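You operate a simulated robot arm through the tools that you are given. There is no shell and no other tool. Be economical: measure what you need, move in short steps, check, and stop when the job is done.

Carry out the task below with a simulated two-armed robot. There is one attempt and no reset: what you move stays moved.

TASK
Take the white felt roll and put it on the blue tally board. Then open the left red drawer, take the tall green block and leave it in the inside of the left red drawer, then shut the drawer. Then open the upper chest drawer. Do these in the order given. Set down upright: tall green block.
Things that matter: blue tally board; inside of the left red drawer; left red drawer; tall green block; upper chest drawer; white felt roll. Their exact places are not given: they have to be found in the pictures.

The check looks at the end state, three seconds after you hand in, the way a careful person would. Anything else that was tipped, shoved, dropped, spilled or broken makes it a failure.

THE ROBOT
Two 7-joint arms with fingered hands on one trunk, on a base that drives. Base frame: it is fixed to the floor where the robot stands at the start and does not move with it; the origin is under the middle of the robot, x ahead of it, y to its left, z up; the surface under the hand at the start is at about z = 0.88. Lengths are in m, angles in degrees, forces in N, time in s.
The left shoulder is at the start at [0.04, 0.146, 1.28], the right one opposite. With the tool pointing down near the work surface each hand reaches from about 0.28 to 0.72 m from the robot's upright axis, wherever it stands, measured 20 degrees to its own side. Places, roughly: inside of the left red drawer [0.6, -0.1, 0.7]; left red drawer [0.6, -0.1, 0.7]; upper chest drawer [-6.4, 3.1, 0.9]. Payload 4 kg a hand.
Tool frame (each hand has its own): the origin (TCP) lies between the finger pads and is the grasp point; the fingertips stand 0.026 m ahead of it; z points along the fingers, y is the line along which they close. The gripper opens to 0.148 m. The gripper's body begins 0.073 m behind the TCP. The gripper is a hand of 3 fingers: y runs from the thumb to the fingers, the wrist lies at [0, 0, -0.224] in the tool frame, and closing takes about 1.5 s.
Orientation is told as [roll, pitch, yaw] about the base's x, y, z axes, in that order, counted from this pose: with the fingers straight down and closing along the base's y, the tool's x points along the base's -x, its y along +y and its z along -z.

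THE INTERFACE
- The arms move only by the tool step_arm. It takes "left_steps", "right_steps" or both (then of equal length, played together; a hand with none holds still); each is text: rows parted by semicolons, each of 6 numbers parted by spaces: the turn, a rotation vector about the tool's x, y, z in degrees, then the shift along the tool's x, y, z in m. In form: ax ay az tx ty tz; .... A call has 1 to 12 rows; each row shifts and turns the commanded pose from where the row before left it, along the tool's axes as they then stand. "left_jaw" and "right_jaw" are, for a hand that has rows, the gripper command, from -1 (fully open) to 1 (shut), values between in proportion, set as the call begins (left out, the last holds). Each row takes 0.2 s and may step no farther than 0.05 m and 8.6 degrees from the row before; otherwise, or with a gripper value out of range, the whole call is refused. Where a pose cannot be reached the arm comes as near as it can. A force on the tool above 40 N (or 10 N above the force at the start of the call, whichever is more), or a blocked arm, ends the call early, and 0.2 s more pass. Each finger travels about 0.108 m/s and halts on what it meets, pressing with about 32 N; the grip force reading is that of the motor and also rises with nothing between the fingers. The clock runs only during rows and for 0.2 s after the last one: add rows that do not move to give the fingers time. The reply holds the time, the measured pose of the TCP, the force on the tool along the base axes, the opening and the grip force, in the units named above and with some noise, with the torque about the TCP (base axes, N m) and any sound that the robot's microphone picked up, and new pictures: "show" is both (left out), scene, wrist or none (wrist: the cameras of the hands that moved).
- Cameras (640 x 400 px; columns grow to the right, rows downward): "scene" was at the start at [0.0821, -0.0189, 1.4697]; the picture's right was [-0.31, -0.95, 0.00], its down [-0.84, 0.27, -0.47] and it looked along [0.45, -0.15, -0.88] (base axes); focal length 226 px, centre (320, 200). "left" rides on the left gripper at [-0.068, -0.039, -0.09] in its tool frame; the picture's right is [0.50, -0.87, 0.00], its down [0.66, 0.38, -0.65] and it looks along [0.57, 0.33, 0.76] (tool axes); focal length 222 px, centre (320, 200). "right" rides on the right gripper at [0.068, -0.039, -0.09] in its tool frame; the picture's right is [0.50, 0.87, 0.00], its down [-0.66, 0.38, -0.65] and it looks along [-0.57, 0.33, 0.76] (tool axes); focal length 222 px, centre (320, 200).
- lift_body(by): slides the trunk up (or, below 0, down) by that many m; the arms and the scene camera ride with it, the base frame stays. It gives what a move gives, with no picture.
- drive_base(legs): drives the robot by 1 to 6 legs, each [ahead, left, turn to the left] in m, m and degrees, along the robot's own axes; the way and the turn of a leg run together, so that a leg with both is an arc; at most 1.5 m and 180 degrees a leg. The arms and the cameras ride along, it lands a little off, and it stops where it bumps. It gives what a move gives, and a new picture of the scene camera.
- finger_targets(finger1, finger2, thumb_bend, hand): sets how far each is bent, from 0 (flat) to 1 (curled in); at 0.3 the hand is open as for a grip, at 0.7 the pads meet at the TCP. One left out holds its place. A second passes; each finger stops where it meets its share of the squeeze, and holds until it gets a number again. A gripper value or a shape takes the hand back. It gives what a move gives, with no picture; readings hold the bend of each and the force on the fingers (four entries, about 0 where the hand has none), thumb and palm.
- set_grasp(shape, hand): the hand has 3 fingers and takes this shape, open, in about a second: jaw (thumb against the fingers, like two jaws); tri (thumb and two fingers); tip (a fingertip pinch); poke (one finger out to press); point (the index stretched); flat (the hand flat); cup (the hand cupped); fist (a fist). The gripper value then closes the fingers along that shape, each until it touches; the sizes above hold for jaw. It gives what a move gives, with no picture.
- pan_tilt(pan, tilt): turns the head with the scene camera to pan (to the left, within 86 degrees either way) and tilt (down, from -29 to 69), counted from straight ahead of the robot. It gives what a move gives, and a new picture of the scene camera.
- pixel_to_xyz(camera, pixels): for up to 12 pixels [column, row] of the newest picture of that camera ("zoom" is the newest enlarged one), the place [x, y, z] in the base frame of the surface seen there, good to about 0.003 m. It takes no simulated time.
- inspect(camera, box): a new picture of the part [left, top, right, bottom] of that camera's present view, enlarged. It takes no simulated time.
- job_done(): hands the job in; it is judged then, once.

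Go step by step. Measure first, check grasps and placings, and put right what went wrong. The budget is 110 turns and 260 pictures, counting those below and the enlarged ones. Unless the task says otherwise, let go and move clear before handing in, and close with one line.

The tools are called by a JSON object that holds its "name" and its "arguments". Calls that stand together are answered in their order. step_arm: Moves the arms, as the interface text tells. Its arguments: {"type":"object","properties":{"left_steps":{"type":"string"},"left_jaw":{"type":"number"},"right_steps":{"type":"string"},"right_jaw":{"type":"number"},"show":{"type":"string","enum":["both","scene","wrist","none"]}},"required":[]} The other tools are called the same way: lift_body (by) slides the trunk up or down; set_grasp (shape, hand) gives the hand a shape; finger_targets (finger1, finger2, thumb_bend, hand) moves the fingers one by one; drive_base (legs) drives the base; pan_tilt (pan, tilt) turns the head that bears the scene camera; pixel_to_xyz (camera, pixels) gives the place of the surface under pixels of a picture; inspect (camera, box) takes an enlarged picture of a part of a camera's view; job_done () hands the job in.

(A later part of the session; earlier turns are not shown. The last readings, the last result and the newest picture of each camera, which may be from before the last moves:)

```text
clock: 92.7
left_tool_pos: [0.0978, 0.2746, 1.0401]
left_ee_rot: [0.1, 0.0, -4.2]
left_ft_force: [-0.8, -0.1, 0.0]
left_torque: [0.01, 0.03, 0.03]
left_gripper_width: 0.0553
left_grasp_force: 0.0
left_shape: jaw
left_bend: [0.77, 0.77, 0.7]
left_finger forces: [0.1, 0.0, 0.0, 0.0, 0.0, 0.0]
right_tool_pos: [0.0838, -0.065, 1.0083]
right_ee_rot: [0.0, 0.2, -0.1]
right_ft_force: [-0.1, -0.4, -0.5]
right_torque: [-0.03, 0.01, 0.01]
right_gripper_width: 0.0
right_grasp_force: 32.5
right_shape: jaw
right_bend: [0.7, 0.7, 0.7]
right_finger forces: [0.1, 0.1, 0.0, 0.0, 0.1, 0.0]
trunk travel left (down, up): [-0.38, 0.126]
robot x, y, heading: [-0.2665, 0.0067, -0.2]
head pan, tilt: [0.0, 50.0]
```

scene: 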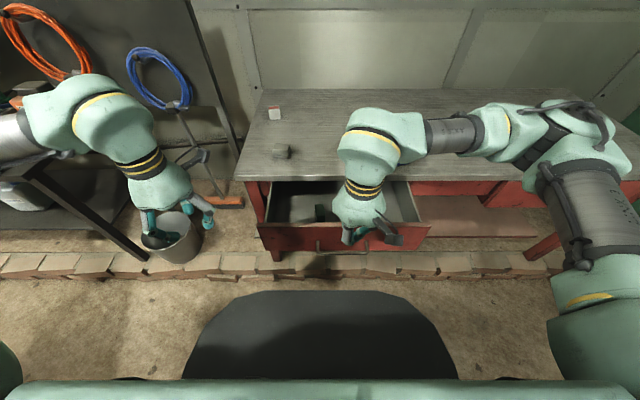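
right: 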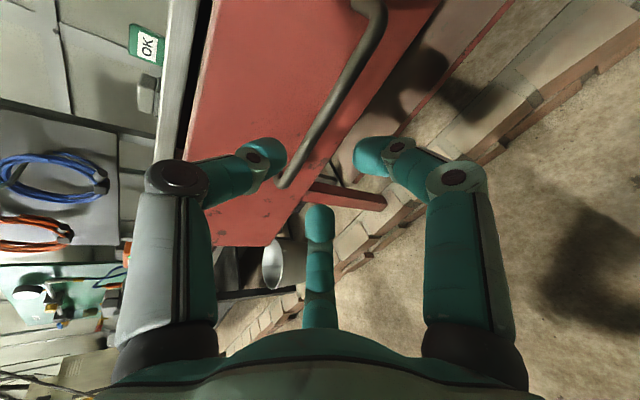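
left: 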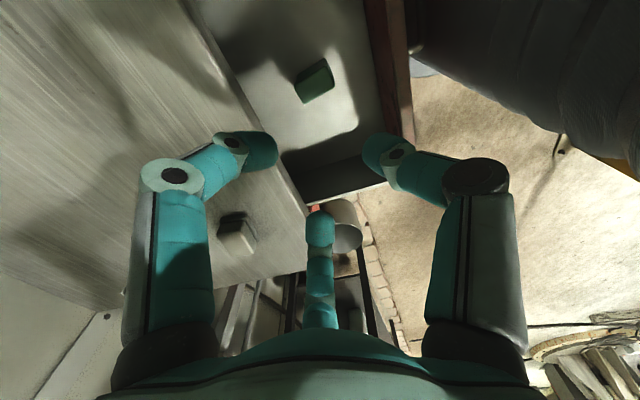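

{"name": "step_arm", "arguments": {"right_steps": "0 0 0 0 0 0.05; 0 0 0 0 0 0.05; 0 0 0 0 0 0.05; 0 0 0 0 0 0.05; 0 0 0 0 0 0.043; 0 0 0 0 0 0", "show": "both"}}

```text
clock: 94.0
left_tool_pos: [0.0993, 0.2775, 1.0402]
left_ee_rot: [0.0, 0.1, -4.4]
left_ft_force: [-0.4, 0.3, -0.1]
left_torque: [-0.03, 0.01, 0.01]
left_gripper_width: 0.0553
left_grasp_force: 0.0
left_shape: jaw
left_bend: [0.77, 0.77, 0.7]
left_finger forces: [0.0, 0.0, 0.1, 0.0, 0.1, 0.1]
right_tool_pos: [0.0806, -0.0643, 0.7658]
right_ee_rot: [-0.1, 0.0, -0.2]
right_ft_force: [0.0, -0.4, 0.6]
right_torque: [0.01, -0.01, -0.01]
right_gripper_width: 0.0001
right_grasp_force: 31.9
right_shape: jaw
right_bend: [0.7, 0.7, 0.7]
right_finger forces: [0.0, 0.0, 0.0, 0.1, 0.1, 0.0]
trunk travel left (down, up): [-0.38, 0.126]
robot x, y, heading: [-0.2645, 0.0046, -0.2]
head pan, tilt: [0.0, 50.0]
```

scene: 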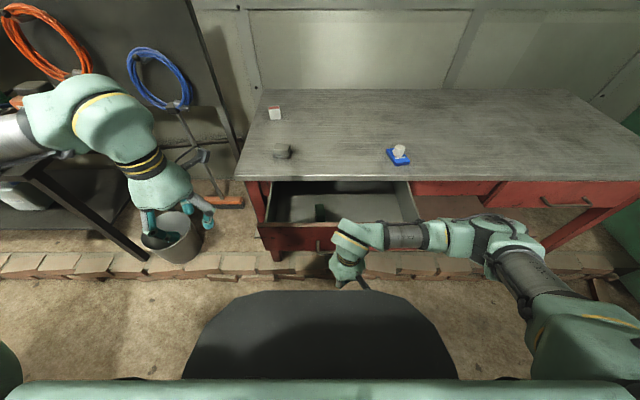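
right: 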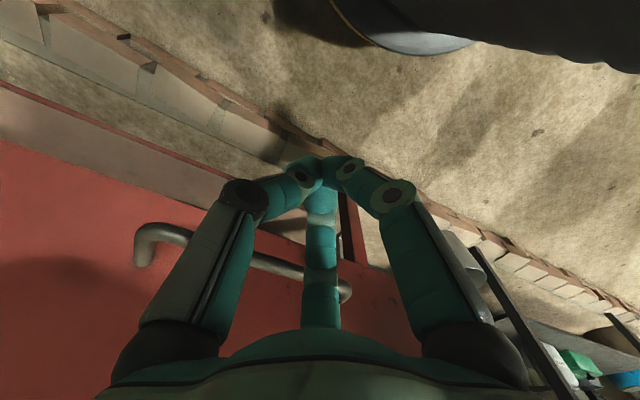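

{"name": "step_arm", "arguments": {"right_steps": "0 0 0 -0.015 0 0; 0 0 0 -0.015 0 0; 0 0 0 -0.015 0 0; 0 0 0 -0.015 0 0; 0 0 0 -0.015 0 0; 0 0 0 -0.015 0 0; 0 0 0 -0.015 0 0; 0 0 0 -0.015 0 0", "show": "both"}}

```text
clock: 95.8
left_tool_pos: [0.0973, 0.2761, 1.0387]
left_ee_rot: [0.1, 0.0, -4.4]
left_ft_force: [0.1, 0.3, 0.3]
left_torque: [0.01, -0.05, 0.0]
left_gripper_width: 0.0554
left_grasp_force: 0.0
left_shape: jaw
left_bend: [0.77, 0.77, 0.7]
left_finger forces: [0.1, 0.0, 0.1, 0.0, 0.0, 0.0]
right_tool_pos: [0.2028, -0.0643, 0.7658]
right_ee_rot: [-0.1, 0.0, 0.0]
right_ft_force: [1.0, -0.5, 0.3]
right_torque: [0.02, -0.03, 0.01]
right_gripper_width: 0.0
right_grasp_force: 32.2
right_shape: jaw
right_bend: [0.7, 0.7, 0.7]
right_finger forces: [0.0, 0.0, 0.0, 0.0, 0.0, 0.0]
trunk travel left (down, up): [-0.38, 0.126]
robot x, y, heading: [-0.2662, 0.0057, -0.2]
head pan, tilt: [0.0, 50.0]
```

scene: 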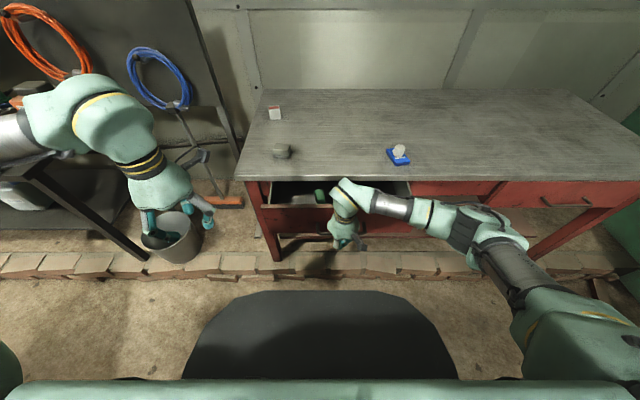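
right: 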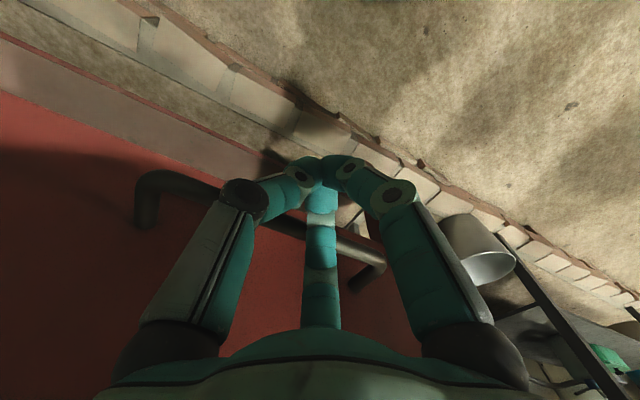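

{"name": "inspect", "arguments": {"camera": "scene", "box": [250, 160, 430, 260]}}

```text
3.56 times, centred on (340, 210) of scene
```

zoom: 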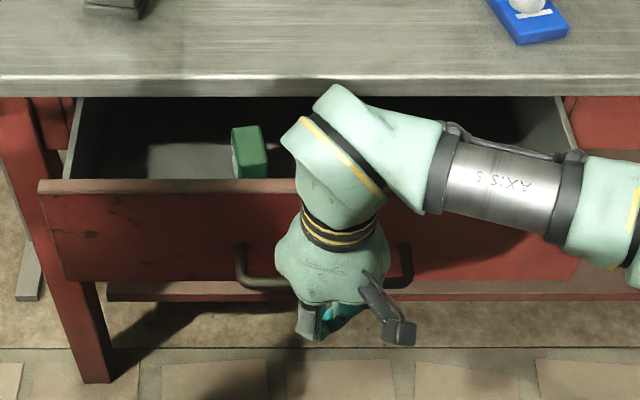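

{"name": "step_arm", "arguments": {"right_steps": "0 0 0 -0.013 0 0; 0 0 0 -0.013 0 0; 0 0 0 -0.013 0 0; 0 0 0 -0.013 0 0; 0 0 0 -0.012 0 0; 0 0 0 -0.012 0 0", "show": "both"}}

```text
clock: 97.2
left_tool_pos: [0.0976, 0.2752, 1.04]
left_ee_rot: [0.0, 0.0, -4.4]
left_ft_force: [0.1, 0.2, -0.7]
left_torque: [0.03, -0.02, 0.0]
left_gripper_width: 0.0554
left_grasp_force: 0.0
left_shape: jaw
left_bend: [0.77, 0.77, 0.7]
left_finger forces: [0.0, 0.1, 0.0, 0.0, 0.0, 0.0]
right_tool_pos: [0.2757, -0.0641, 0.766]
right_ee_rot: [-0.1, -0.1, -0.1]
right_ft_force: [-0.9, 0.0, 0.1]
right_torque: [0.03, -0.02, 0.02]
right_gripper_width: 0.0
right_grasp_force: 31.7
right_shape: jaw
right_bend: [0.7, 0.7, 0.7]
right_finger forces: [0.0, 0.9, 0.0, 0.0, 0.0, 0.0]
trunk travel left (down, up): [-0.38, 0.126]
robot x, y, heading: [-0.2678, 0.0054, 0.2]
head pan, tilt: [0.0, 50.0]
```

scene: 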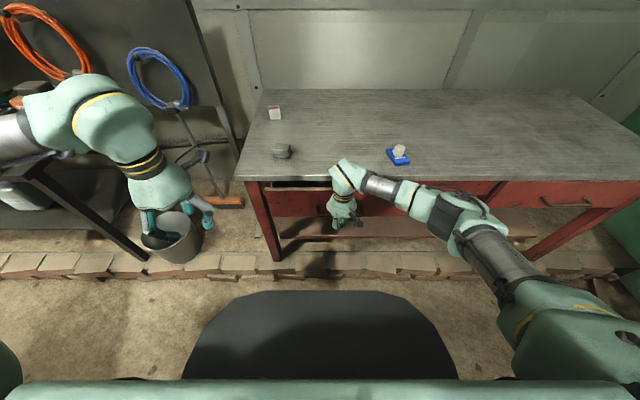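
right: 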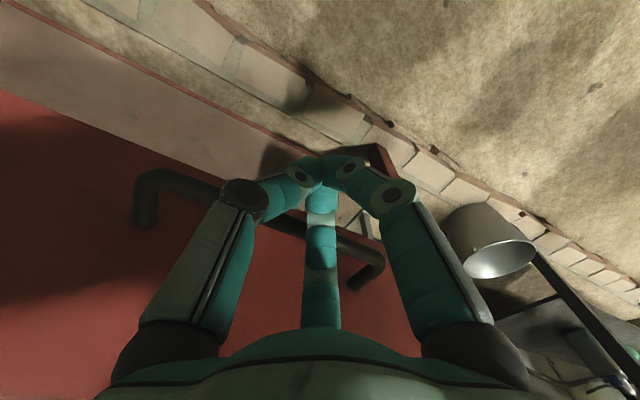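

{"name": "pixel_to_xyz", "arguments": {"camera": "scene", "pixels": [[380, 185], [345, 165], [400, 190], [460, 195], [300, 200], [280, 192], [350, 200]]}}

{"name": "inspect", "arguments": {"camera": "scene", "box": [240, 140, 440, 250]}}

```text
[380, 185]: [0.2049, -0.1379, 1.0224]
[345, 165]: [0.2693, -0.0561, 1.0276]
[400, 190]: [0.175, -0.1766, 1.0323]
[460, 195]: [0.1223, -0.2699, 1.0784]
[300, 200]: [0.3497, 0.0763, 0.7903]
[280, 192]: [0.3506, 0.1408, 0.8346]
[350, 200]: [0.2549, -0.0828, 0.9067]
```

```text
3.20 times, centred on (340, 195) of scene
```

zoom: 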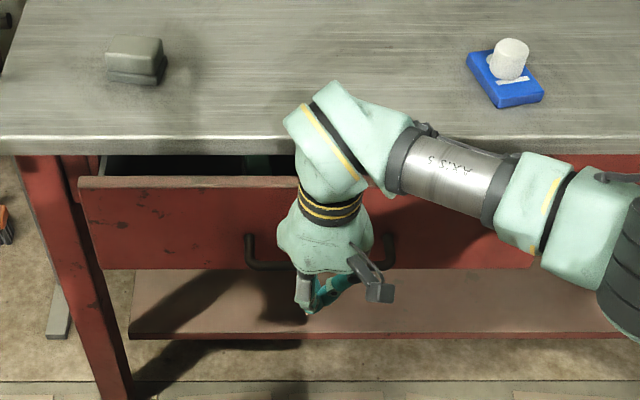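

{"name": "step_arm", "arguments": {"right_steps": "0 0 0 -0.012 0 0; 0 0 0 -0.012 0 0; 0 0 0 -0.008 0 0; 0 0 0 -0.005 0 0; 0 0 0 -0.004 0 0; 0 0 0 -0.003 0 0; 0 0 0 -0.003 0 0", "show": "scene"}}

{"name": "pixel_to_xyz", "arguments": {"camera": "scene", "pixels": [[300, 200], [280, 197]]}}

```text
clock: 98.8
left_tool_pos: [0.0952, 0.2765, 1.0414]
left_ee_rot: [0.0, -0.1, -4.4]
left_ft_force: [0.0, -0.6, 0.0]
left_torque: [-0.02, -0.01, 0.0]
left_gripper_width: 0.0553
left_grasp_force: 0.1
left_shape: jaw
left_bend: [0.77, 0.77, 0.7]
left_finger forces: [0.1, 0.1, 0.0, 0.1, 0.1, 0.0]
right_tool_pos: [0.3199, -0.0645, 0.765]
right_ee_rot: [0.0, 0.2, 0.0]
right_ft_force: [-9.1, -1.1, 3.8]
right_torque: [0.1, -0.03, 0.11]
right_gripper_width: 0.0
right_grasp_force: 31.1
right_shape: jaw
right_bend: [0.7, 0.7, 0.7]
right_finger forces: [0.0, 9.8, 0.0, 0.0, 0.0, 0.1]
trunk travel left (down, up): [-0.38, 0.126]
robot x, y, heading: [-0.2693, 0.007, -0.5]
head pan, tilt: [0.0, 50.0]
```

scene: 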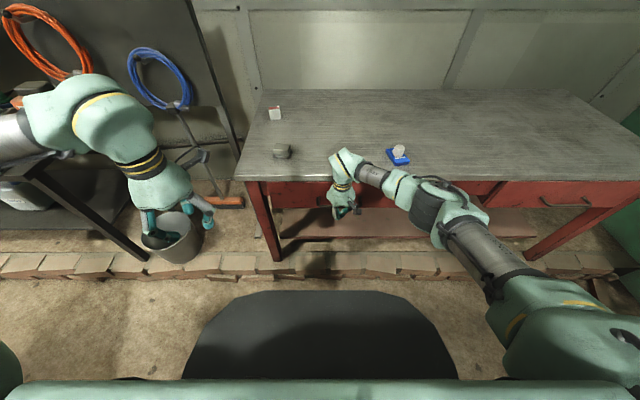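

```text
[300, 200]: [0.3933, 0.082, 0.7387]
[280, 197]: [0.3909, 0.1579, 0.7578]
```

{"name": "step_arm", "arguments": {"right_steps": "0 0 0 -0.003 0 0; 0 0 0 -0.003 0 0; 0 0 0 0 0 0", "show": "none"}}

{"name": "step_arm", "arguments": {"right_steps": "0 0 0 0.03 0 0; 0 0 0 0.04 0 0; 0 0 0 0.04 0 0; 0 0 0 0.04 0 0; 0 0 0 0.03 0 0; 0 0 0 0 0 -0.04; 0 0 0 0 0 -0.05; 0 0 0 0 0 -0.05; 0 0 0 0 0 -0.05; 0 0 0 0 0 -0.05; 0 0 0 0 0 -0.05", "show": "scene"}}

```text
clock: 99.7
left_tool_pos: [0.0998, 0.2769, 1.0402]
left_ee_rot: [-0.1, 0.1, -4.5]
left_ft_force: [-0.1, -0.4, 0.5]
left_torque: [0.0, 0.05, 0.01]
left_gripper_width: 0.0552
left_grasp_force: 0.0
left_shape: jaw
left_bend: [0.77, 0.77, 0.7]
left_finger forces: [0.0, 0.1, 0.1, 0.1, 0.0, 0.0]
right_tool_pos: [0.33, -0.0636, 0.7636]
right_ee_rot: [0.0, -0.2, 0.0]
right_ft_force: [0.5, -0.1, -0.7]
right_torque: [0.03, 0.03, -0.02]
right_gripper_width: 0.0
right_grasp_force: 31.5
right_shape: jaw
right_bend: [0.7, 0.7, 0.75]
right_finger forces: [0.1, 0.1, 0.0, 0.0, 0.0, 0.0]
trunk travel left (down, up): [-0.38, 0.126]
robot x, y, heading: [-0.2662, 0.0036, -0.1]
head pan, tilt: [0.0, 50.0]
```

```text
clock: 102.0
left_tool_pos: [0.097, 0.2763, 1.0396]
left_ee_rot: [-0.1, 0.0, -4.4]
left_ft_force: [-0.4, -0.5, -0.4]
left_torque: [0.02, -0.02, 0.03]
left_gripper_width: 0.0552
left_grasp_force: 0.0
left_shape: jaw
left_bend: [0.77, 0.77, 0.7]
left_finger forces: [0.0, 0.0, 0.1, 0.0, 0.0, 0.0]
right_tool_pos: [0.1466, -0.0622, 1.0553]
right_ee_rot: [-0.1, 0.1, 0.0]
right_ft_force: [-0.1, 0.2, -0.3]
right_torque: [0.03, -0.04, -0.01]
right_gripper_width: 0.0
right_grasp_force: 32.3
right_shape: jaw
right_bend: [0.7, 0.7, 0.75]
right_finger forces: [0.0, 0.0, 0.0, 0.0, 0.0, 0.0]
trunk travel left (down, up): [-0.38, 0.126]
robot x, y, heading: [-0.2654, 0.0036, -0.2]
head pan, tilt: [0.0, 50.0]
```

scene: 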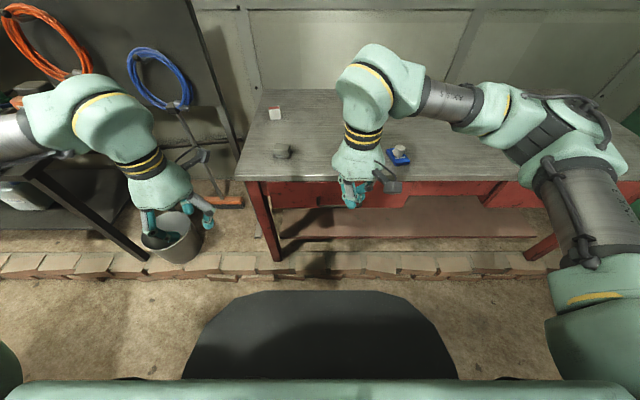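

{"name": "inspect", "arguments": {"camera": "scene", "box": [230, 90, 430, 260]}}

{"name": "pixel_to_xyz", "arguments": {"camera": "scene", "pixels": [[300, 200], [280, 197], [400, 200], [399, 148]]}}

{"name": "pan_tilt", "arguments": {"pan": 86, "tilt": 20}}

```text
2.35 times, centred on (330, 175) of scene
```

zoom: 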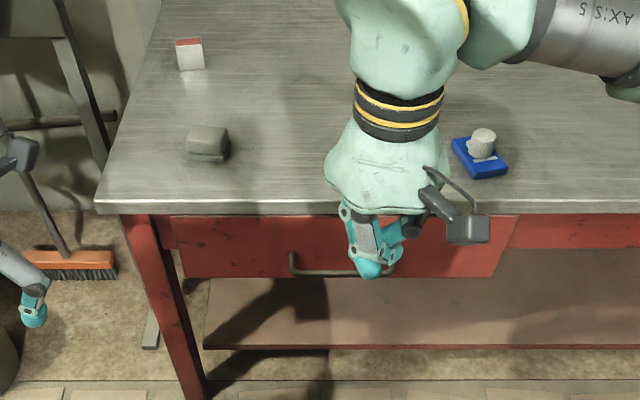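

```text
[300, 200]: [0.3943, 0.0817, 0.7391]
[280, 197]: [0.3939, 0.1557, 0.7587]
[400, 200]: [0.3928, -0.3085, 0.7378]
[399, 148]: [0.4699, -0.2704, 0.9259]
```

```text
clock: 103.7
left_tool_pos: [0.0982, 0.276, 1.0397]
left_ee_rot: [-0.1, 0.0, -4.4]
left_ft_force: [0.1, 0.3, -0.3]
left_torque: [-0.07, 0.0, 0.0]
left_gripper_width: 0.0553
left_grasp_force: 0.0
left_shape: jaw
left_bend: [0.77, 0.77, 0.7]
left_finger forces: [0.0, 0.0, 0.0, 0.0, 0.0, 0.0]
right_tool_pos: [0.1472, -0.0629, 1.0549]
right_ee_rot: [0.0, 0.1, -0.1]
right_ft_force: [-0.9, 0.6, 0.1]
right_torque: [0.02, 0.02, -0.02]
right_gripper_width: 0.0001
right_grasp_force: 31.9
right_shape: jaw
right_bend: [0.7, 0.7, 0.75]
right_finger forces: [0.0, 0.0, 0.1, 0.0, 0.1, 0.0]
trunk travel left (down, up): [-0.38, 0.126]
robot x, y, heading: [-0.2655, 0.0077, -0.5]
head pan, tilt: [85.9, 20.0]
```

scene: 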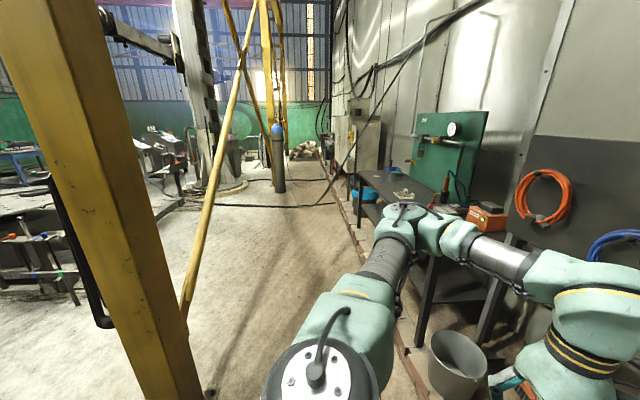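

Drawer is shut and roll is still on the board. Raise the hands and turn to survey the way to the chest.

{"name": "lift_body", "arguments": {"by": 0.12}}

{"name": "pan_tilt", "arguments": {"pan": 0, "tilt": 15}}

{"name": "drive_base", "arguments": {"legs": [[0, 0, -90]]}}

{"name": "drive_base", "arguments": {"legs": [[0, 0, -70]]}}

```text
clock: 105.2
left_tool_pos: [0.0989, 0.2756, 1.1605]
left_ee_rot: [0.0, 0.1, -4.4]
left_ft_force: [0.2, 0.6, -0.1]
left_torque: [-0.01, -0.04, -0.01]
left_gripper_width: 0.0553
left_grasp_force: 0.0
left_shape: jaw
left_bend: [0.77, 0.77, 0.7]
left_finger forces: [0.0, 0.0, 0.1, 0.0, 0.1, 0.1]
right_tool_pos: [0.1471, -0.0633, 1.1762]
right_ee_rot: [0.0, 0.1, 0.0]
right_ft_force: [0.4, 0.2, -0.5]
right_torque: [-0.02, -0.01, 0.01]
right_gripper_width: 0.0
right_grasp_force: 32.0
right_shape: jaw
right_bend: [0.7, 0.7, 0.75]
right_finger forces: [0.1, 0.0, 0.0, 0.1, 0.0, 0.0]
trunk travel left (down, up): [-0.5, 0.006]
robot x, y, heading: [-0.2664, 0.0044, -0.1]
head pan, tilt: [85.9, 20.0]
```

```text
clock: 106.8
left_tool_pos: [0.0979, 0.2761, 1.1606]
left_ee_rot: [0.0, 0.0, -4.4]
left_ft_force: [-0.4, -0.5, 0.5]
left_torque: [0.01, 0.0, 0.0]
left_gripper_width: 0.0556
left_grasp_force: 0.1
left_shape: jaw
left_bend: [0.77, 0.77, 0.7]
left_finger forces: [0.1, 0.1, 0.0, 0.1, 0.0, 0.0]
right_tool_pos: [0.1479, -0.0636, 1.1764]
right_ee_rot: [-0.2, 0.1, -0.1]
right_ft_force: [0.0, -0.5, -0.1]
right_torque: [-0.02, 0.01, -0.01]
right_gripper_width: 0.0
right_grasp_force: 32.2
right_shape: jaw
right_bend: [0.7, 0.7, 0.75]
right_finger forces: [0.0, 0.1, 0.0, 0.0, 0.0, 0.0]
trunk travel left (down, up): [-0.5, 0.006]
robot x, y, heading: [-0.267, 0.0082, -0.1]
head pan, tilt: [0.0, 15.0]
```

scene: 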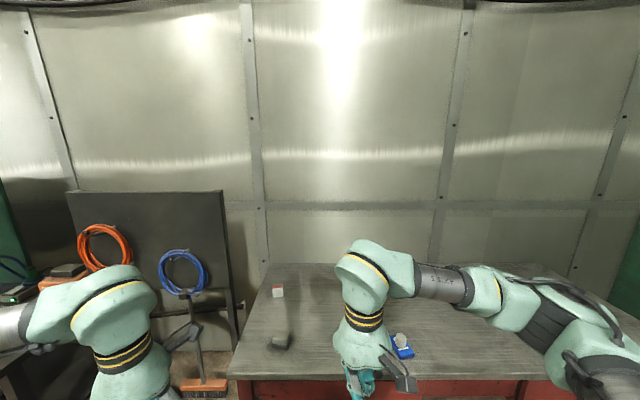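

```text
clock: 111.0
left_tool_pos: [-0.0053, -0.3638, 1.1606]
left_ee_rot: [-0.1, 0.1, -95.7]
left_ft_force: [-0.9, 0.1, -0.2]
left_torque: [-0.01, 0.0, 0.02]
left_gripper_width: 0.0554
left_grasp_force: 0.1
left_shape: jaw
left_bend: [0.77, 0.77, 0.7]
left_finger forces: [0.0, 0.0, 0.1, 0.1, 0.0, 0.0]
right_tool_pos: [-0.3468, -0.4055, 1.1764]
right_ee_rot: [-0.2, 0.1, -91.5]
right_ft_force: [-0.5, 0.5, -0.3]
right_torque: [-0.02, 0.0, -0.02]
right_gripper_width: 0.0001
right_grasp_force: 31.6
right_shape: jaw
right_bend: [0.7, 0.7, 0.75]
right_finger forces: [0.0, 0.0, 0.0, 0.0, 0.1, 0.1]
trunk travel left (down, up): [-0.5, 0.006]
robot x, y, heading: [-0.2648, 0.0036, -91.4]
head pan, tilt: [0.0, 15.0]
```

scene: 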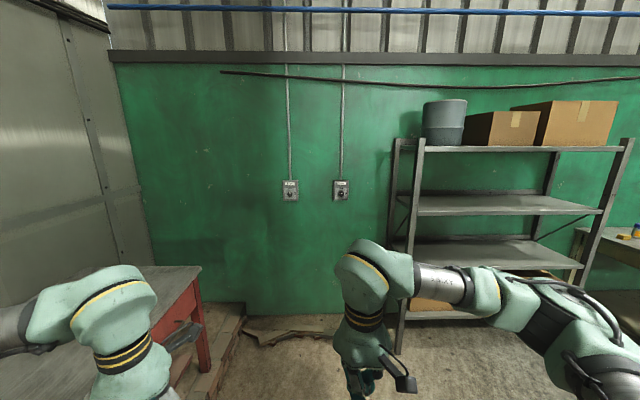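

```text
clock: 114.5
left_tool_pos: [-0.5331, -0.3602, 1.1612]
left_ee_rot: [0.0, 0.1, -166.9]
left_ft_force: [-0.2, 0.5, -0.2]
left_torque: [0.01, 0.01, 0.0]
left_gripper_width: 0.0553
left_grasp_force: 0.0
left_shape: jaw
left_bend: [0.77, 0.77, 0.7]
left_finger forces: [0.0, 0.1, 0.0, 0.0, 0.1, 0.1]
right_tool_pos: [-0.6822, -0.052, 1.1763]
right_ee_rot: [-0.1, 0.2, -162.6]
right_ft_force: [0.3, 0.1, 0.0]
right_torque: [-0.02, -0.01, -0.01]
right_gripper_width: 0.0002
right_grasp_force: 32.2
right_shape: jaw
right_bend: [0.7, 0.7, 0.75]
right_finger forces: [0.0, 0.0, 0.1, 0.0, 0.0, 0.0]
trunk travel left (down, up): [-0.5, 0.006]
robot x, y, heading: [-0.2645, 0.0094, -162.7]
head pan, tilt: [0.0, 15.0]
```

scene: 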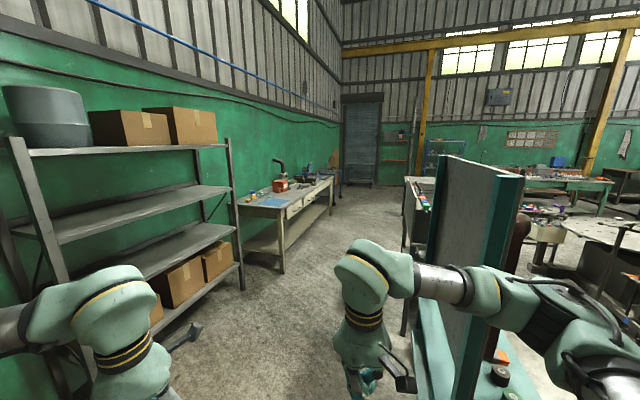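

{"name": "pixel_to_xyz", "arguments": {"camera": "scene", "pixels": [[240, 290], [282, 272], [330, 205], [300, 300], [385, 185], [405, 330], [430, 300], [410, 190], [470, 170], [550, 190], [520, 200], [350, 215]]}}

{"name": "pan_tilt", "arguments": {"pan": -40, "tilt": 15}}

```text
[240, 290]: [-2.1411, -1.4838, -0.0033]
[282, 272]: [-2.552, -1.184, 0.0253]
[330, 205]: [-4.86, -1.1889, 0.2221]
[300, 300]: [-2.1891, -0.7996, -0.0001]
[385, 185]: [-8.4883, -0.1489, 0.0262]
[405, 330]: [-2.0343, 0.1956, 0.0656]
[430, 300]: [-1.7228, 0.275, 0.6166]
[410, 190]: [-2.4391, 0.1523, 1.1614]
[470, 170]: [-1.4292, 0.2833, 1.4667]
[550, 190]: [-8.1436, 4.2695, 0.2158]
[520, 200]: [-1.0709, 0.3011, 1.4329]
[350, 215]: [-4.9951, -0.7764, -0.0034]
```

```text
clock: 115.6
left_tool_pos: [-0.5333, -0.3607, 1.1601]
left_ee_rot: [0.0, 0.0, -166.9]
left_ft_force: [-0.7, 0.1, 0.1]
left_torque: [-0.01, 0.01, 0.02]
left_gripper_width: 0.055
left_grasp_force: 0.2
left_shape: jaw
left_bend: [0.77, 0.77, 0.7]
left_finger forces: [0.0, 0.0, 0.0, 0.1, 0.0, 0.1]
right_tool_pos: [-0.6828, -0.051, 1.1763]
right_ee_rot: [-0.1, 0.1, -162.6]
right_ft_force: [-0.3, 0.0, -0.1]
right_torque: [0.02, -0.02, -0.02]
right_gripper_width: 0.0
right_grasp_force: 32.4
right_shape: jaw
right_bend: [0.7, 0.7, 0.75]
right_finger forces: [0.1, 0.0, 0.0, 0.0, 0.0, 0.0]
trunk travel left (down, up): [-0.5, 0.006]
robot x, y, heading: [-0.2669, 0.0046, -162.4]
head pan, tilt: [-40.0, 15.0]
```

scene: 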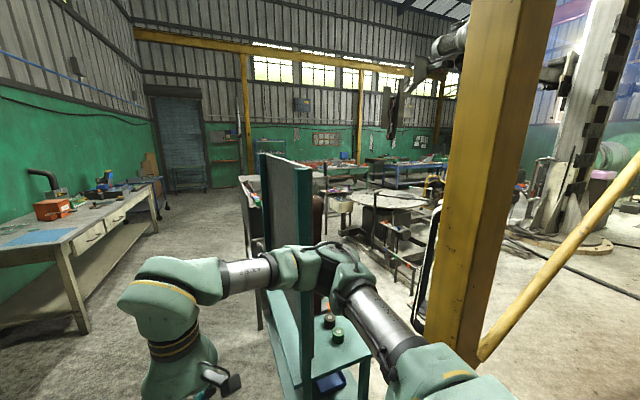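

{"name": "pixel_to_xyz", "arguments": {"camera": "scene", "pixels": [[245, 180], [300, 175], [330, 165], [350, 215], [375, 195], [430, 205], [400, 165], [215, 190], [195, 200], [260, 325], [350, 250], [380, 240]]}}

{"name": "inspect", "arguments": {"camera": "scene", "box": [180, 100, 460, 280]}}

```text
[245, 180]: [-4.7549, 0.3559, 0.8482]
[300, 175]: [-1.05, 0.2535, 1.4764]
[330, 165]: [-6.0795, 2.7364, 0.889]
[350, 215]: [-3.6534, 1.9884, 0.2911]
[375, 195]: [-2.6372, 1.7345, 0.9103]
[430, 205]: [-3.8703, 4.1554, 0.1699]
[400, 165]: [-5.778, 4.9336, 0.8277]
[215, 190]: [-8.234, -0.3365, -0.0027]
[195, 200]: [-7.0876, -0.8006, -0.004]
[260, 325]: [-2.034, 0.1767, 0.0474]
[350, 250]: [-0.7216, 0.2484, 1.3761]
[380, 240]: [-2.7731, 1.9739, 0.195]
```

```text
2.22 times, centred on (320, 190) of scene
```

zoom: 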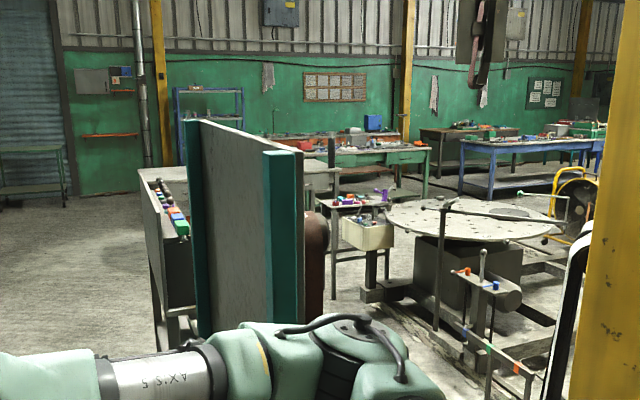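

{"name": "pixel_to_xyz", "arguments": {"camera": "scene", "pixels": [[345, 255], [310, 255], [375, 275], [440, 370], [340, 285], [400, 330]]}}

{"name": "drive_base", "arguments": {"legs": [[0.3, 0.25, 0]]}}

```text
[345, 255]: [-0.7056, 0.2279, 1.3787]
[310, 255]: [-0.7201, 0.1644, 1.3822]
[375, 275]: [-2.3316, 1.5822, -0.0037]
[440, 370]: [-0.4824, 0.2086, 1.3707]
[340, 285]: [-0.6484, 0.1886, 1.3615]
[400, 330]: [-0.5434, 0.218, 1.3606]
```

```text
clock: 118.0
left_tool_pos: [-0.7414, -0.6941, 1.1612]
left_ee_rot: [0.1, 0.0, -166.7]
left_ft_force: [0.8, -0.2, -0.2]
left_torque: [-0.04, 0.03, 0.02]
left_gripper_width: 0.0554
left_grasp_force: 0.0
left_shape: jaw
left_bend: [0.77, 0.77, 0.7]
left_finger forces: [0.0, 0.0, 0.1, 0.1, 0.0, 0.1]
right_tool_pos: [-0.893, -0.385, 1.1774]
right_ee_rot: [0.0, 0.0, -162.3]
right_ft_force: [-0.2, 0.3, 0.5]
right_torque: [0.01, 0.01, 0.01]
right_gripper_width: 0.0001
right_grasp_force: 31.9
right_shape: jaw
right_bend: [0.7, 0.7, 0.75]
right_finger forces: [0.0, 0.0, 0.0, 0.0, 0.0, 0.0]
trunk travel left (down, up): [-0.5, 0.006]
robot x, y, heading: [-0.475, -0.3298, -162.2]
head pan, tilt: [-40.0, 15.0]
```

scene: 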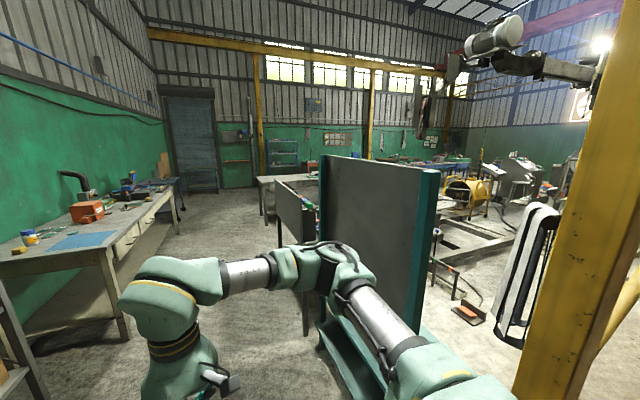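

{"name": "drive_base", "arguments": {"legs": [[0, 0.12, -17.5], [1.5, 0, 0]]}}

{"name": "pan_tilt", "arguments": {"pan": -20, "tilt": 15}}

```text
clock: 126.5
left_tool_pos: [-2.3226, -0.7326, 1.1602]
left_ee_rot: [0.0, 0.0, 176.6]
left_ft_force: [0.2, 0.5, 0.8]
left_torque: [-0.02, -0.02, -0.01]
left_gripper_width: 0.0554
left_grasp_force: 0.1
left_shape: jaw
left_bend: [0.77, 0.77, 0.7]
left_finger forces: [0.0, 0.1, 0.0, 0.0, 0.0, 0.0]
right_tool_pos: [-2.377, -0.3912, 1.1754]
right_ee_rot: [-0.1, 0.0, -179.1]
right_ft_force: [0.1, -0.1, -1.2]
right_torque: [0.03, -0.02, 0.0]
right_gripper_width: 0.0002
right_grasp_force: 31.5
right_shape: jaw
right_bend: [0.7, 0.7, 0.75]
right_finger forces: [0.0, 0.0, 0.1, 0.0, 0.1, 0.0]
trunk travel left (down, up): [-0.5, 0.006]
robot x, y, heading: [-1.9606, -0.4533, -179.3]
head pan, tilt: [-40.0, 15.0]
```

scene: 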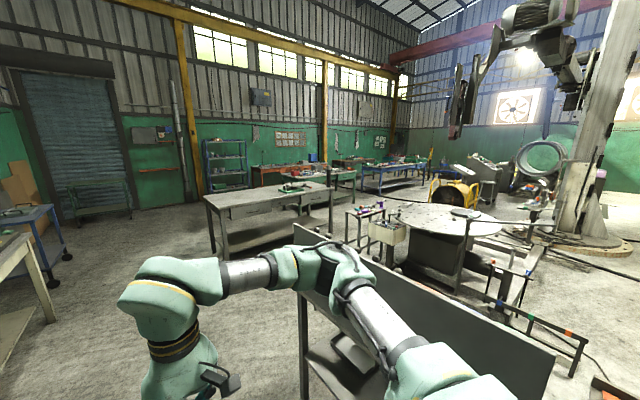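

```text
clock: 127.3
left_tool_pos: [-2.3231, -0.7316, 1.1601]
left_ee_rot: [0.1, 0.0, 176.6]
left_ft_force: [0.7, -0.5, 0.7]
left_torque: [-0.03, -0.05, -0.04]
left_gripper_width: 0.0552
left_grasp_force: 0.0
left_shape: jaw
left_bend: [0.77, 0.77, 0.7]
left_finger forces: [0.0, 0.0, 0.0, 0.0, 0.0, 0.0]
right_tool_pos: [-2.3779, -0.392, 1.1751]
right_ee_rot: [-0.2, 0.1, -179.2]
right_ft_force: [1.4, 0.2, -0.8]
right_torque: [-0.03, 0.01, -0.03]
right_gripper_width: 0.0001
right_grasp_force: 32.3
right_shape: jaw
right_bend: [0.7, 0.7, 0.75]
right_finger forces: [0.1, 0.0, 0.1, 0.0, 0.0, 0.0]
trunk travel left (down, up): [-0.5, 0.006]
robot x, y, heading: [-1.9628, -0.454, -179.3]
head pan, tilt: [-20.0, 15.0]
```

scene: 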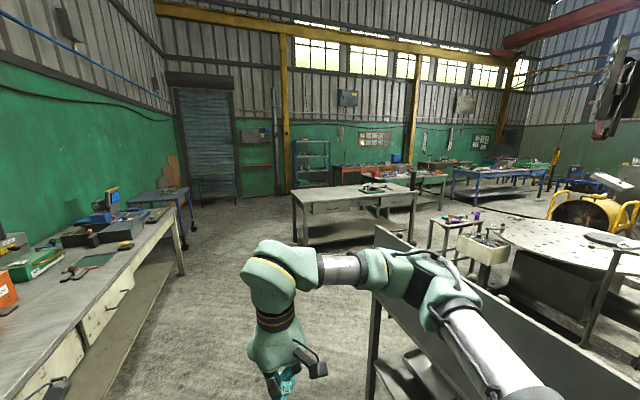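

{"name": "inspect", "arguments": {"camera": "scene", "box": [280, 130, 480, 255]}}

{"name": "pixel_to_xyz", "arguments": {"camera": "scene", "pixels": [[295, 190], [415, 190], [375, 187], [300, 245], [345, 168], [345, 185], [420, 185], [440, 190], [395, 178], [240, 250], [375, 235], [430, 230]]}}

```text
3.20 times, centred on (380, 192) of scene
```

zoom: 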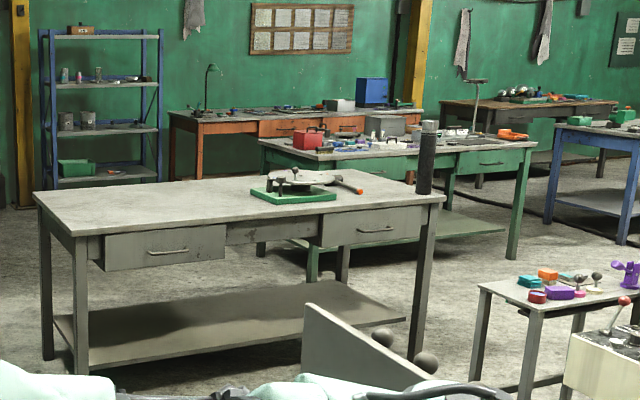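

```text
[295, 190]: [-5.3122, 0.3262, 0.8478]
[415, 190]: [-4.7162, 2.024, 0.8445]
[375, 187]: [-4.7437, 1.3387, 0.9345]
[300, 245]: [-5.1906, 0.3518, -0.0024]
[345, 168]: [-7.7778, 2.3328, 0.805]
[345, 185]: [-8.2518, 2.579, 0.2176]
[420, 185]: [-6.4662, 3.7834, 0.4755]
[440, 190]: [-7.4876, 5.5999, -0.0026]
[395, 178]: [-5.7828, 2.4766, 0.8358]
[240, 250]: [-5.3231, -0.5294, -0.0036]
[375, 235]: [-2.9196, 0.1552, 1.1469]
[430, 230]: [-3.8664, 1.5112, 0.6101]
```

{"name": "drive_base", "arguments": {"legs": [[1.5, 0, -0.7], [1.5, 0, 0]]}}

{"name": "pan_tilt", "arguments": {"pan": -60, "tilt": 15}}

```text
clock: 141.8
left_tool_pos: [-5.3337, -0.6882, 1.1597]
left_ee_rot: [0.0, 0.0, 173.9]
left_ft_force: [1.2, 0.2, 0.5]
left_torque: [0.02, -0.01, 0.03]
left_gripper_width: 0.0555
left_grasp_force: 0.0
left_shape: jaw
left_bend: [0.77, 0.77, 0.7]
left_finger forces: [0.0, 0.0, 0.0, 0.0, 0.0, 0.0]
right_tool_pos: [-5.3735, -0.3462, 1.1752]
right_ee_rot: [-0.1, 0.0, 178.2]
right_ft_force: [0.4, -0.2, -0.5]
right_torque: [0.0, 0.01, -0.01]
right_gripper_width: 0.0001
right_grasp_force: 32.3
right_shape: jaw
right_bend: [0.7, 0.7, 0.75]
right_finger forces: [0.0, 0.0, 0.0, 0.0, 0.0, 0.0]
trunk travel left (down, up): [-0.5, 0.006]
robot x, y, heading: [-4.9654, -0.4284, 178.1]
head pan, tilt: [-20.0, 15.0]
```

scene: 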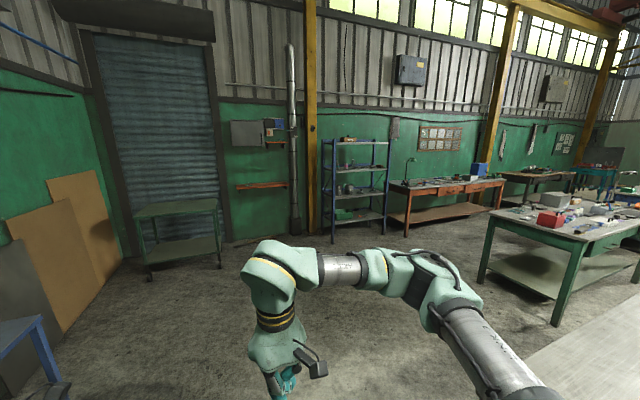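

```text
clock: 142.8
left_tool_pos: [-5.3326, -0.688, 1.161]
left_ee_rot: [-0.1, 0.1, 174.0]
left_ft_force: [0.4, 0.1, 0.0]
left_torque: [0.0, 0.02, 0.0]
left_gripper_width: 0.0553
left_grasp_force: 0.1
left_shape: jaw
left_bend: [0.77, 0.77, 0.7]
left_finger forces: [0.1, 0.0, 0.1, 0.0, 0.0, 0.1]
right_tool_pos: [-5.3743, -0.3479, 1.1752]
right_ee_rot: [0.0, 0.1, 178.4]
right_ft_force: [-0.4, 0.5, 0.0]
right_torque: [0.03, 0.02, 0.04]
right_gripper_width: 0.0003
right_grasp_force: 31.9
right_shape: jaw
right_bend: [0.7, 0.7, 0.75]
right_finger forces: [0.0, 0.0, 0.0, 0.0, 0.0, 0.1]
trunk travel left (down, up): [-0.5, 0.006]
robot x, y, heading: [-4.9636, -0.4291, 178.0]
head pan, tilt: [-60.0, 15.0]
```

scene: 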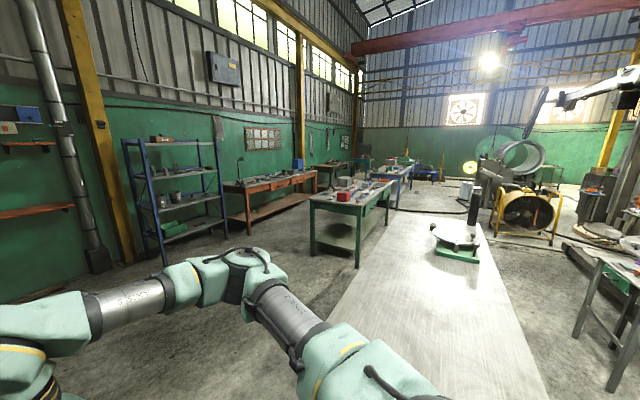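

{"name": "inspect", "arguments": {"camera": "scene", "box": [290, 150, 420, 270]}}

{"name": "pixel_to_xyz", "arguments": {"camera": "scene", "pixels": [[309, 200], [360, 207], [397, 182], [346, 183], [346, 197], [340, 178], [225, 185], [315, 175], [225, 240], [250, 225], [310, 255], [357, 267]]}}

```text
3.33 times, centred on (355, 210) of scene
```

zoom: 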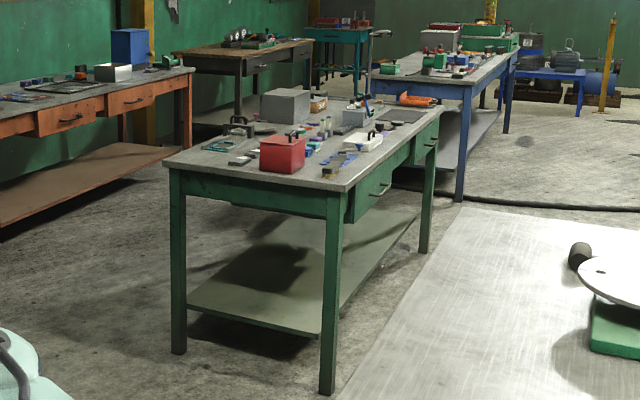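

```text
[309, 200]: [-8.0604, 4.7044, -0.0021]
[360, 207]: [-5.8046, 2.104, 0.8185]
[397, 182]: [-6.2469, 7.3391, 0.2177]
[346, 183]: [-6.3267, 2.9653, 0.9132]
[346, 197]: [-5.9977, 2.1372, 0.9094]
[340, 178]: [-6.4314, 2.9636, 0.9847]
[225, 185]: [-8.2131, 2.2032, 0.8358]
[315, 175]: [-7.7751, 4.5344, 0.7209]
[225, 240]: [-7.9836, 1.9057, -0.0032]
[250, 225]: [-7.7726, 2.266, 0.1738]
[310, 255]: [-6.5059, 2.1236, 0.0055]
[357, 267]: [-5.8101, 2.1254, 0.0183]
```

{"name": "inspect", "arguments": {"camera": "scene", "box": [328, 168, 384, 203]}}

```text
11.43 times, centred on (356, 186) of scene
```

zoom: 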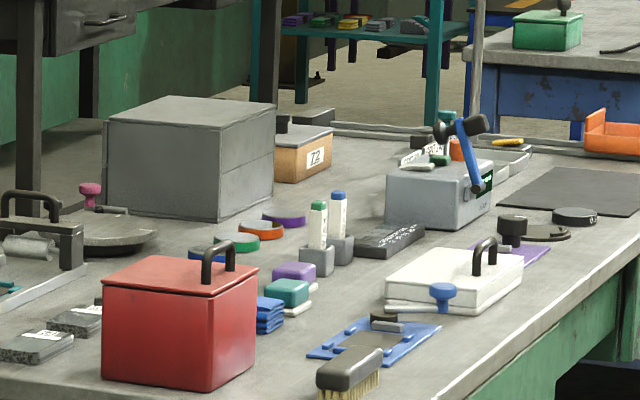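

{"name": "drive_base", "arguments": {"legs": [[1.5, 0, 0], [0.4, 0, 0], [0, 0, -88], [1.2, 0, 0]]}}

{"name": "pan_tilt", "arguments": {"pan": -15, "tilt": 20}}

```text
clock: 161.6
left_tool_pos: [-7.1123, 1.2001, 1.1614]
left_ee_rot: [0.0, -0.1, 85.1]
left_ft_force: [0.7, 0.1, -0.1]
left_torque: [0.01, 0.02, 0.0]
left_gripper_width: 0.0554
left_grasp_force: 0.0
left_shape: jaw
left_bend: [0.77, 0.77, 0.7]
left_finger forces: [0.2, 0.1, 0.1, 0.1, 0.0, 0.1]
right_tool_pos: [-6.7711, 1.2461, 1.1762]
right_ee_rot: [-0.1, 0.1, 89.5]
right_ft_force: [-0.4, 0.5, -1.1]
right_torque: [-0.02, -0.01, -0.04]
right_gripper_width: 0.0
right_grasp_force: 31.9
right_shape: jaw
right_bend: [0.7, 0.7, 0.75]
right_finger forces: [0.1, 0.0, 0.1, 0.0, 0.0, 0.0]
trunk travel left (down, up): [-0.5, 0.006]
robot x, y, heading: [-6.8459, 0.8338, 89.4]
head pan, tilt: [-60.0, 15.0]
```

scene: 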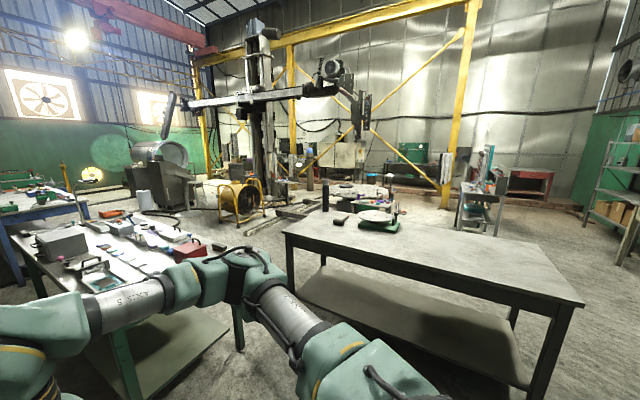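

```text
clock: 162.8
left_tool_pos: [-7.1117, 1.2009, 1.1604]
left_ee_rot: [0.0, 0.0, 85.2]
left_ft_force: [0.1, -0.3, -1.5]
left_torque: [0.01, 0.01, 0.03]
left_gripper_width: 0.0554
left_grasp_force: 0.0
left_shape: jaw
left_bend: [0.77, 0.77, 0.7]
left_finger forces: [0.0, 0.0, 0.0, 0.0, 0.1, 0.1]
right_tool_pos: [-6.7717, 1.2462, 1.1753]
right_ee_rot: [0.0, 0.1, 89.5]
right_ft_force: [-0.1, 0.1, 0.1]
right_torque: [0.01, 0.0, -0.02]
right_gripper_width: 0.0
right_grasp_force: 32.2
right_shape: jaw
right_bend: [0.7, 0.7, 0.75]
right_finger forces: [0.0, 0.0, 0.0, 0.0, 0.0, 0.0]
trunk travel left (down, up): [-0.5, 0.006]
robot x, y, heading: [-6.8464, 0.8305, 89.4]
head pan, tilt: [-15.0, 20.0]
```

scene: 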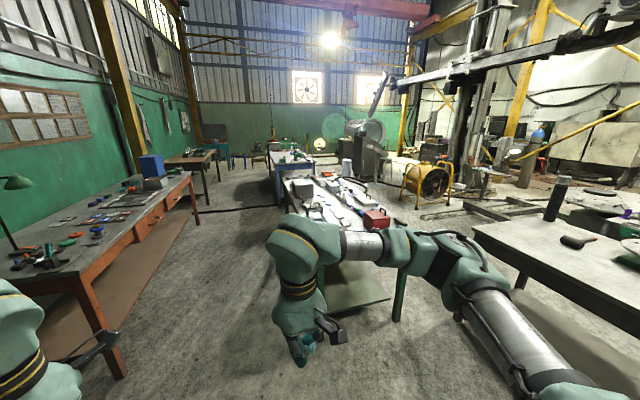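

{"name": "inspect", "arguments": {"camera": "scene", "box": [275, 165, 375, 235]}}

{"name": "pixel_to_xyz", "arguments": {"camera": "scene", "pixels": [[195, 178], [135, 225], [190, 240], [283, 180], [297, 215], [300, 188], [280, 260], [230, 240]]}}

```text
5.71 times, centred on (325, 200) of scene
```

zoom: 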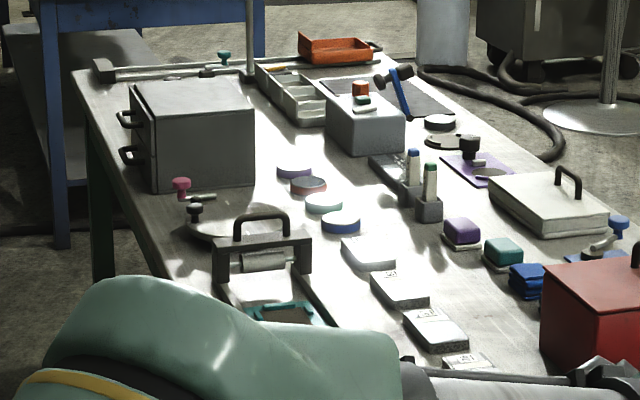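

```text
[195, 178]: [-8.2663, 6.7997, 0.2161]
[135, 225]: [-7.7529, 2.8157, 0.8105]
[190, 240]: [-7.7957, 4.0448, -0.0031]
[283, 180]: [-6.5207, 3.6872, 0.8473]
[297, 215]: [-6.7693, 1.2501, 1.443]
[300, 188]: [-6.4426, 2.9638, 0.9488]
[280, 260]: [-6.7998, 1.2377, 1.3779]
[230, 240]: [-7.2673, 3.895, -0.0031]
```

The chest at zoom (195,135) has two stacked drawers facing −x with handles at (125,118) and (128,155). I'll drive to face it from the corridor.

{"name": "drive_base", "arguments": {"legs": [[1.2, 0.3, 0], [0.95, 0, 0], [0, 0, -89.4]]}}

{"name": "pan_tilt", "arguments": {"pan": 0, "tilt": 45}}

```text
clock: 177.4
left_tool_pos: [-6.8196, 3.2972, 1.1613]
left_ee_rot: [-0.1, -0.1, -0.4]
left_ft_force: [-0.6, 0.0, 0.3]
left_torque: [0.02, 0.02, 0.04]
left_gripper_width: 0.0556
left_grasp_force: 0.1
left_shape: jaw
left_bend: [0.77, 0.77, 0.7]
left_finger forces: [0.0, 0.1, 0.0, 0.0, 0.0, 0.0]
right_tool_pos: [-6.7468, 2.9617, 1.176]
right_ee_rot: [-0.1, 0.0, 4.0]
right_ft_force: [0.0, -0.8, 0.2]
right_torque: [0.01, 0.04, 0.02]
right_gripper_width: 0.0
right_grasp_force: 32.0
right_shape: jaw
right_bend: [0.7, 0.7, 0.75]
right_finger forces: [0.0, 0.0, 0.1, 0.0, 0.0, 0.0]
trunk travel left (down, up): [-0.5, 0.006]
robot x, y, heading: [-7.167, 3.0002, 3.8]
head pan, tilt: [-15.0, 20.0]
```

scene: 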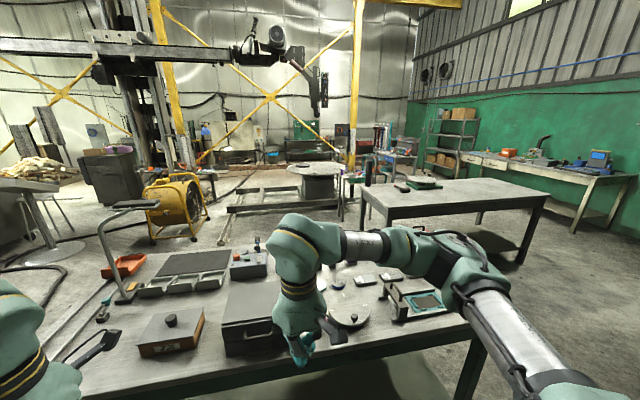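

```text
clock: 178.3
left_tool_pos: [-6.8203, 3.2959, 1.1607]
left_ee_rot: [0.0, 0.0, -0.3]
left_ft_force: [-0.4, 0.3, -0.4]
left_torque: [0.02, -0.01, -0.03]
left_gripper_width: 0.0555
left_grasp_force: 0.0
left_shape: jaw
left_bend: [0.77, 0.77, 0.7]
left_finger forces: [0.0, 0.0, 0.0, 0.0, 0.0, 0.0]
right_tool_pos: [-6.7465, 2.9598, 1.1766]
right_ee_rot: [-0.1, 0.1, 4.0]
right_ft_force: [-0.1, 0.1, -0.4]
right_torque: [-0.02, -0.03, 0.02]
right_gripper_width: 0.0
right_grasp_force: 32.0
right_shape: jaw
right_bend: [0.7, 0.7, 0.75]
right_finger forces: [0.0, 0.0, 0.0, 0.0, 0.0, 0.0]
trunk travel left (down, up): [-0.5, 0.006]
robot x, y, heading: [-7.1626, 3.0056, 3.8]
head pan, tilt: [0.0, 45.0]
```

scene: 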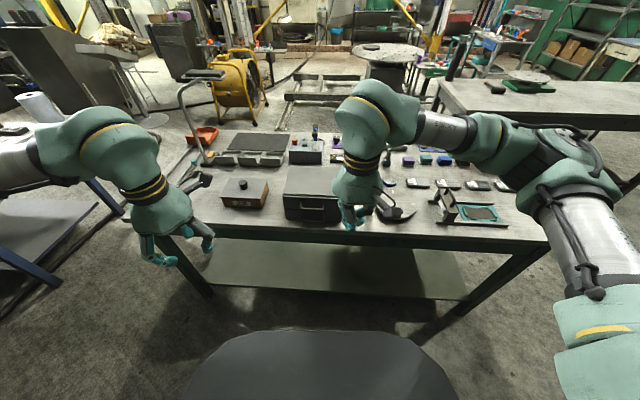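

{"name": "inspect", "arguments": {"camera": "scene", "box": [265, 150, 355, 240]}}

{"name": "pixel_to_xyz", "arguments": {"camera": "scene", "pixels": [[297, 207], [305, 210], [313, 210], [321, 207], [290, 200], [325, 200], [290, 170], [335, 170], [300, 198], [305, 215], [240, 225], [330, 225]]}}

```text
4.44 times, centred on (310, 195) of scene
```

zoom: 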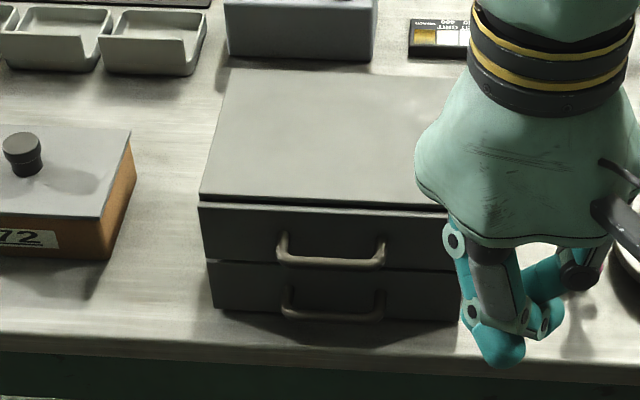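

```text
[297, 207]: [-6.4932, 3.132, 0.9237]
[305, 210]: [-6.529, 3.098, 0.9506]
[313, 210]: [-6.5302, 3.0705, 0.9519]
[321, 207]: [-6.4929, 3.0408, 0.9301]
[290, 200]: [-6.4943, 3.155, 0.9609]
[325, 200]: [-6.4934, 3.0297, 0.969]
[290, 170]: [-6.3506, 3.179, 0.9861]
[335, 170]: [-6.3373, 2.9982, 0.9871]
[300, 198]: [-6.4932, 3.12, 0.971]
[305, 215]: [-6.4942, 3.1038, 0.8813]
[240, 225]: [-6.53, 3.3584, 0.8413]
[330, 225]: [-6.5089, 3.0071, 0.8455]
```

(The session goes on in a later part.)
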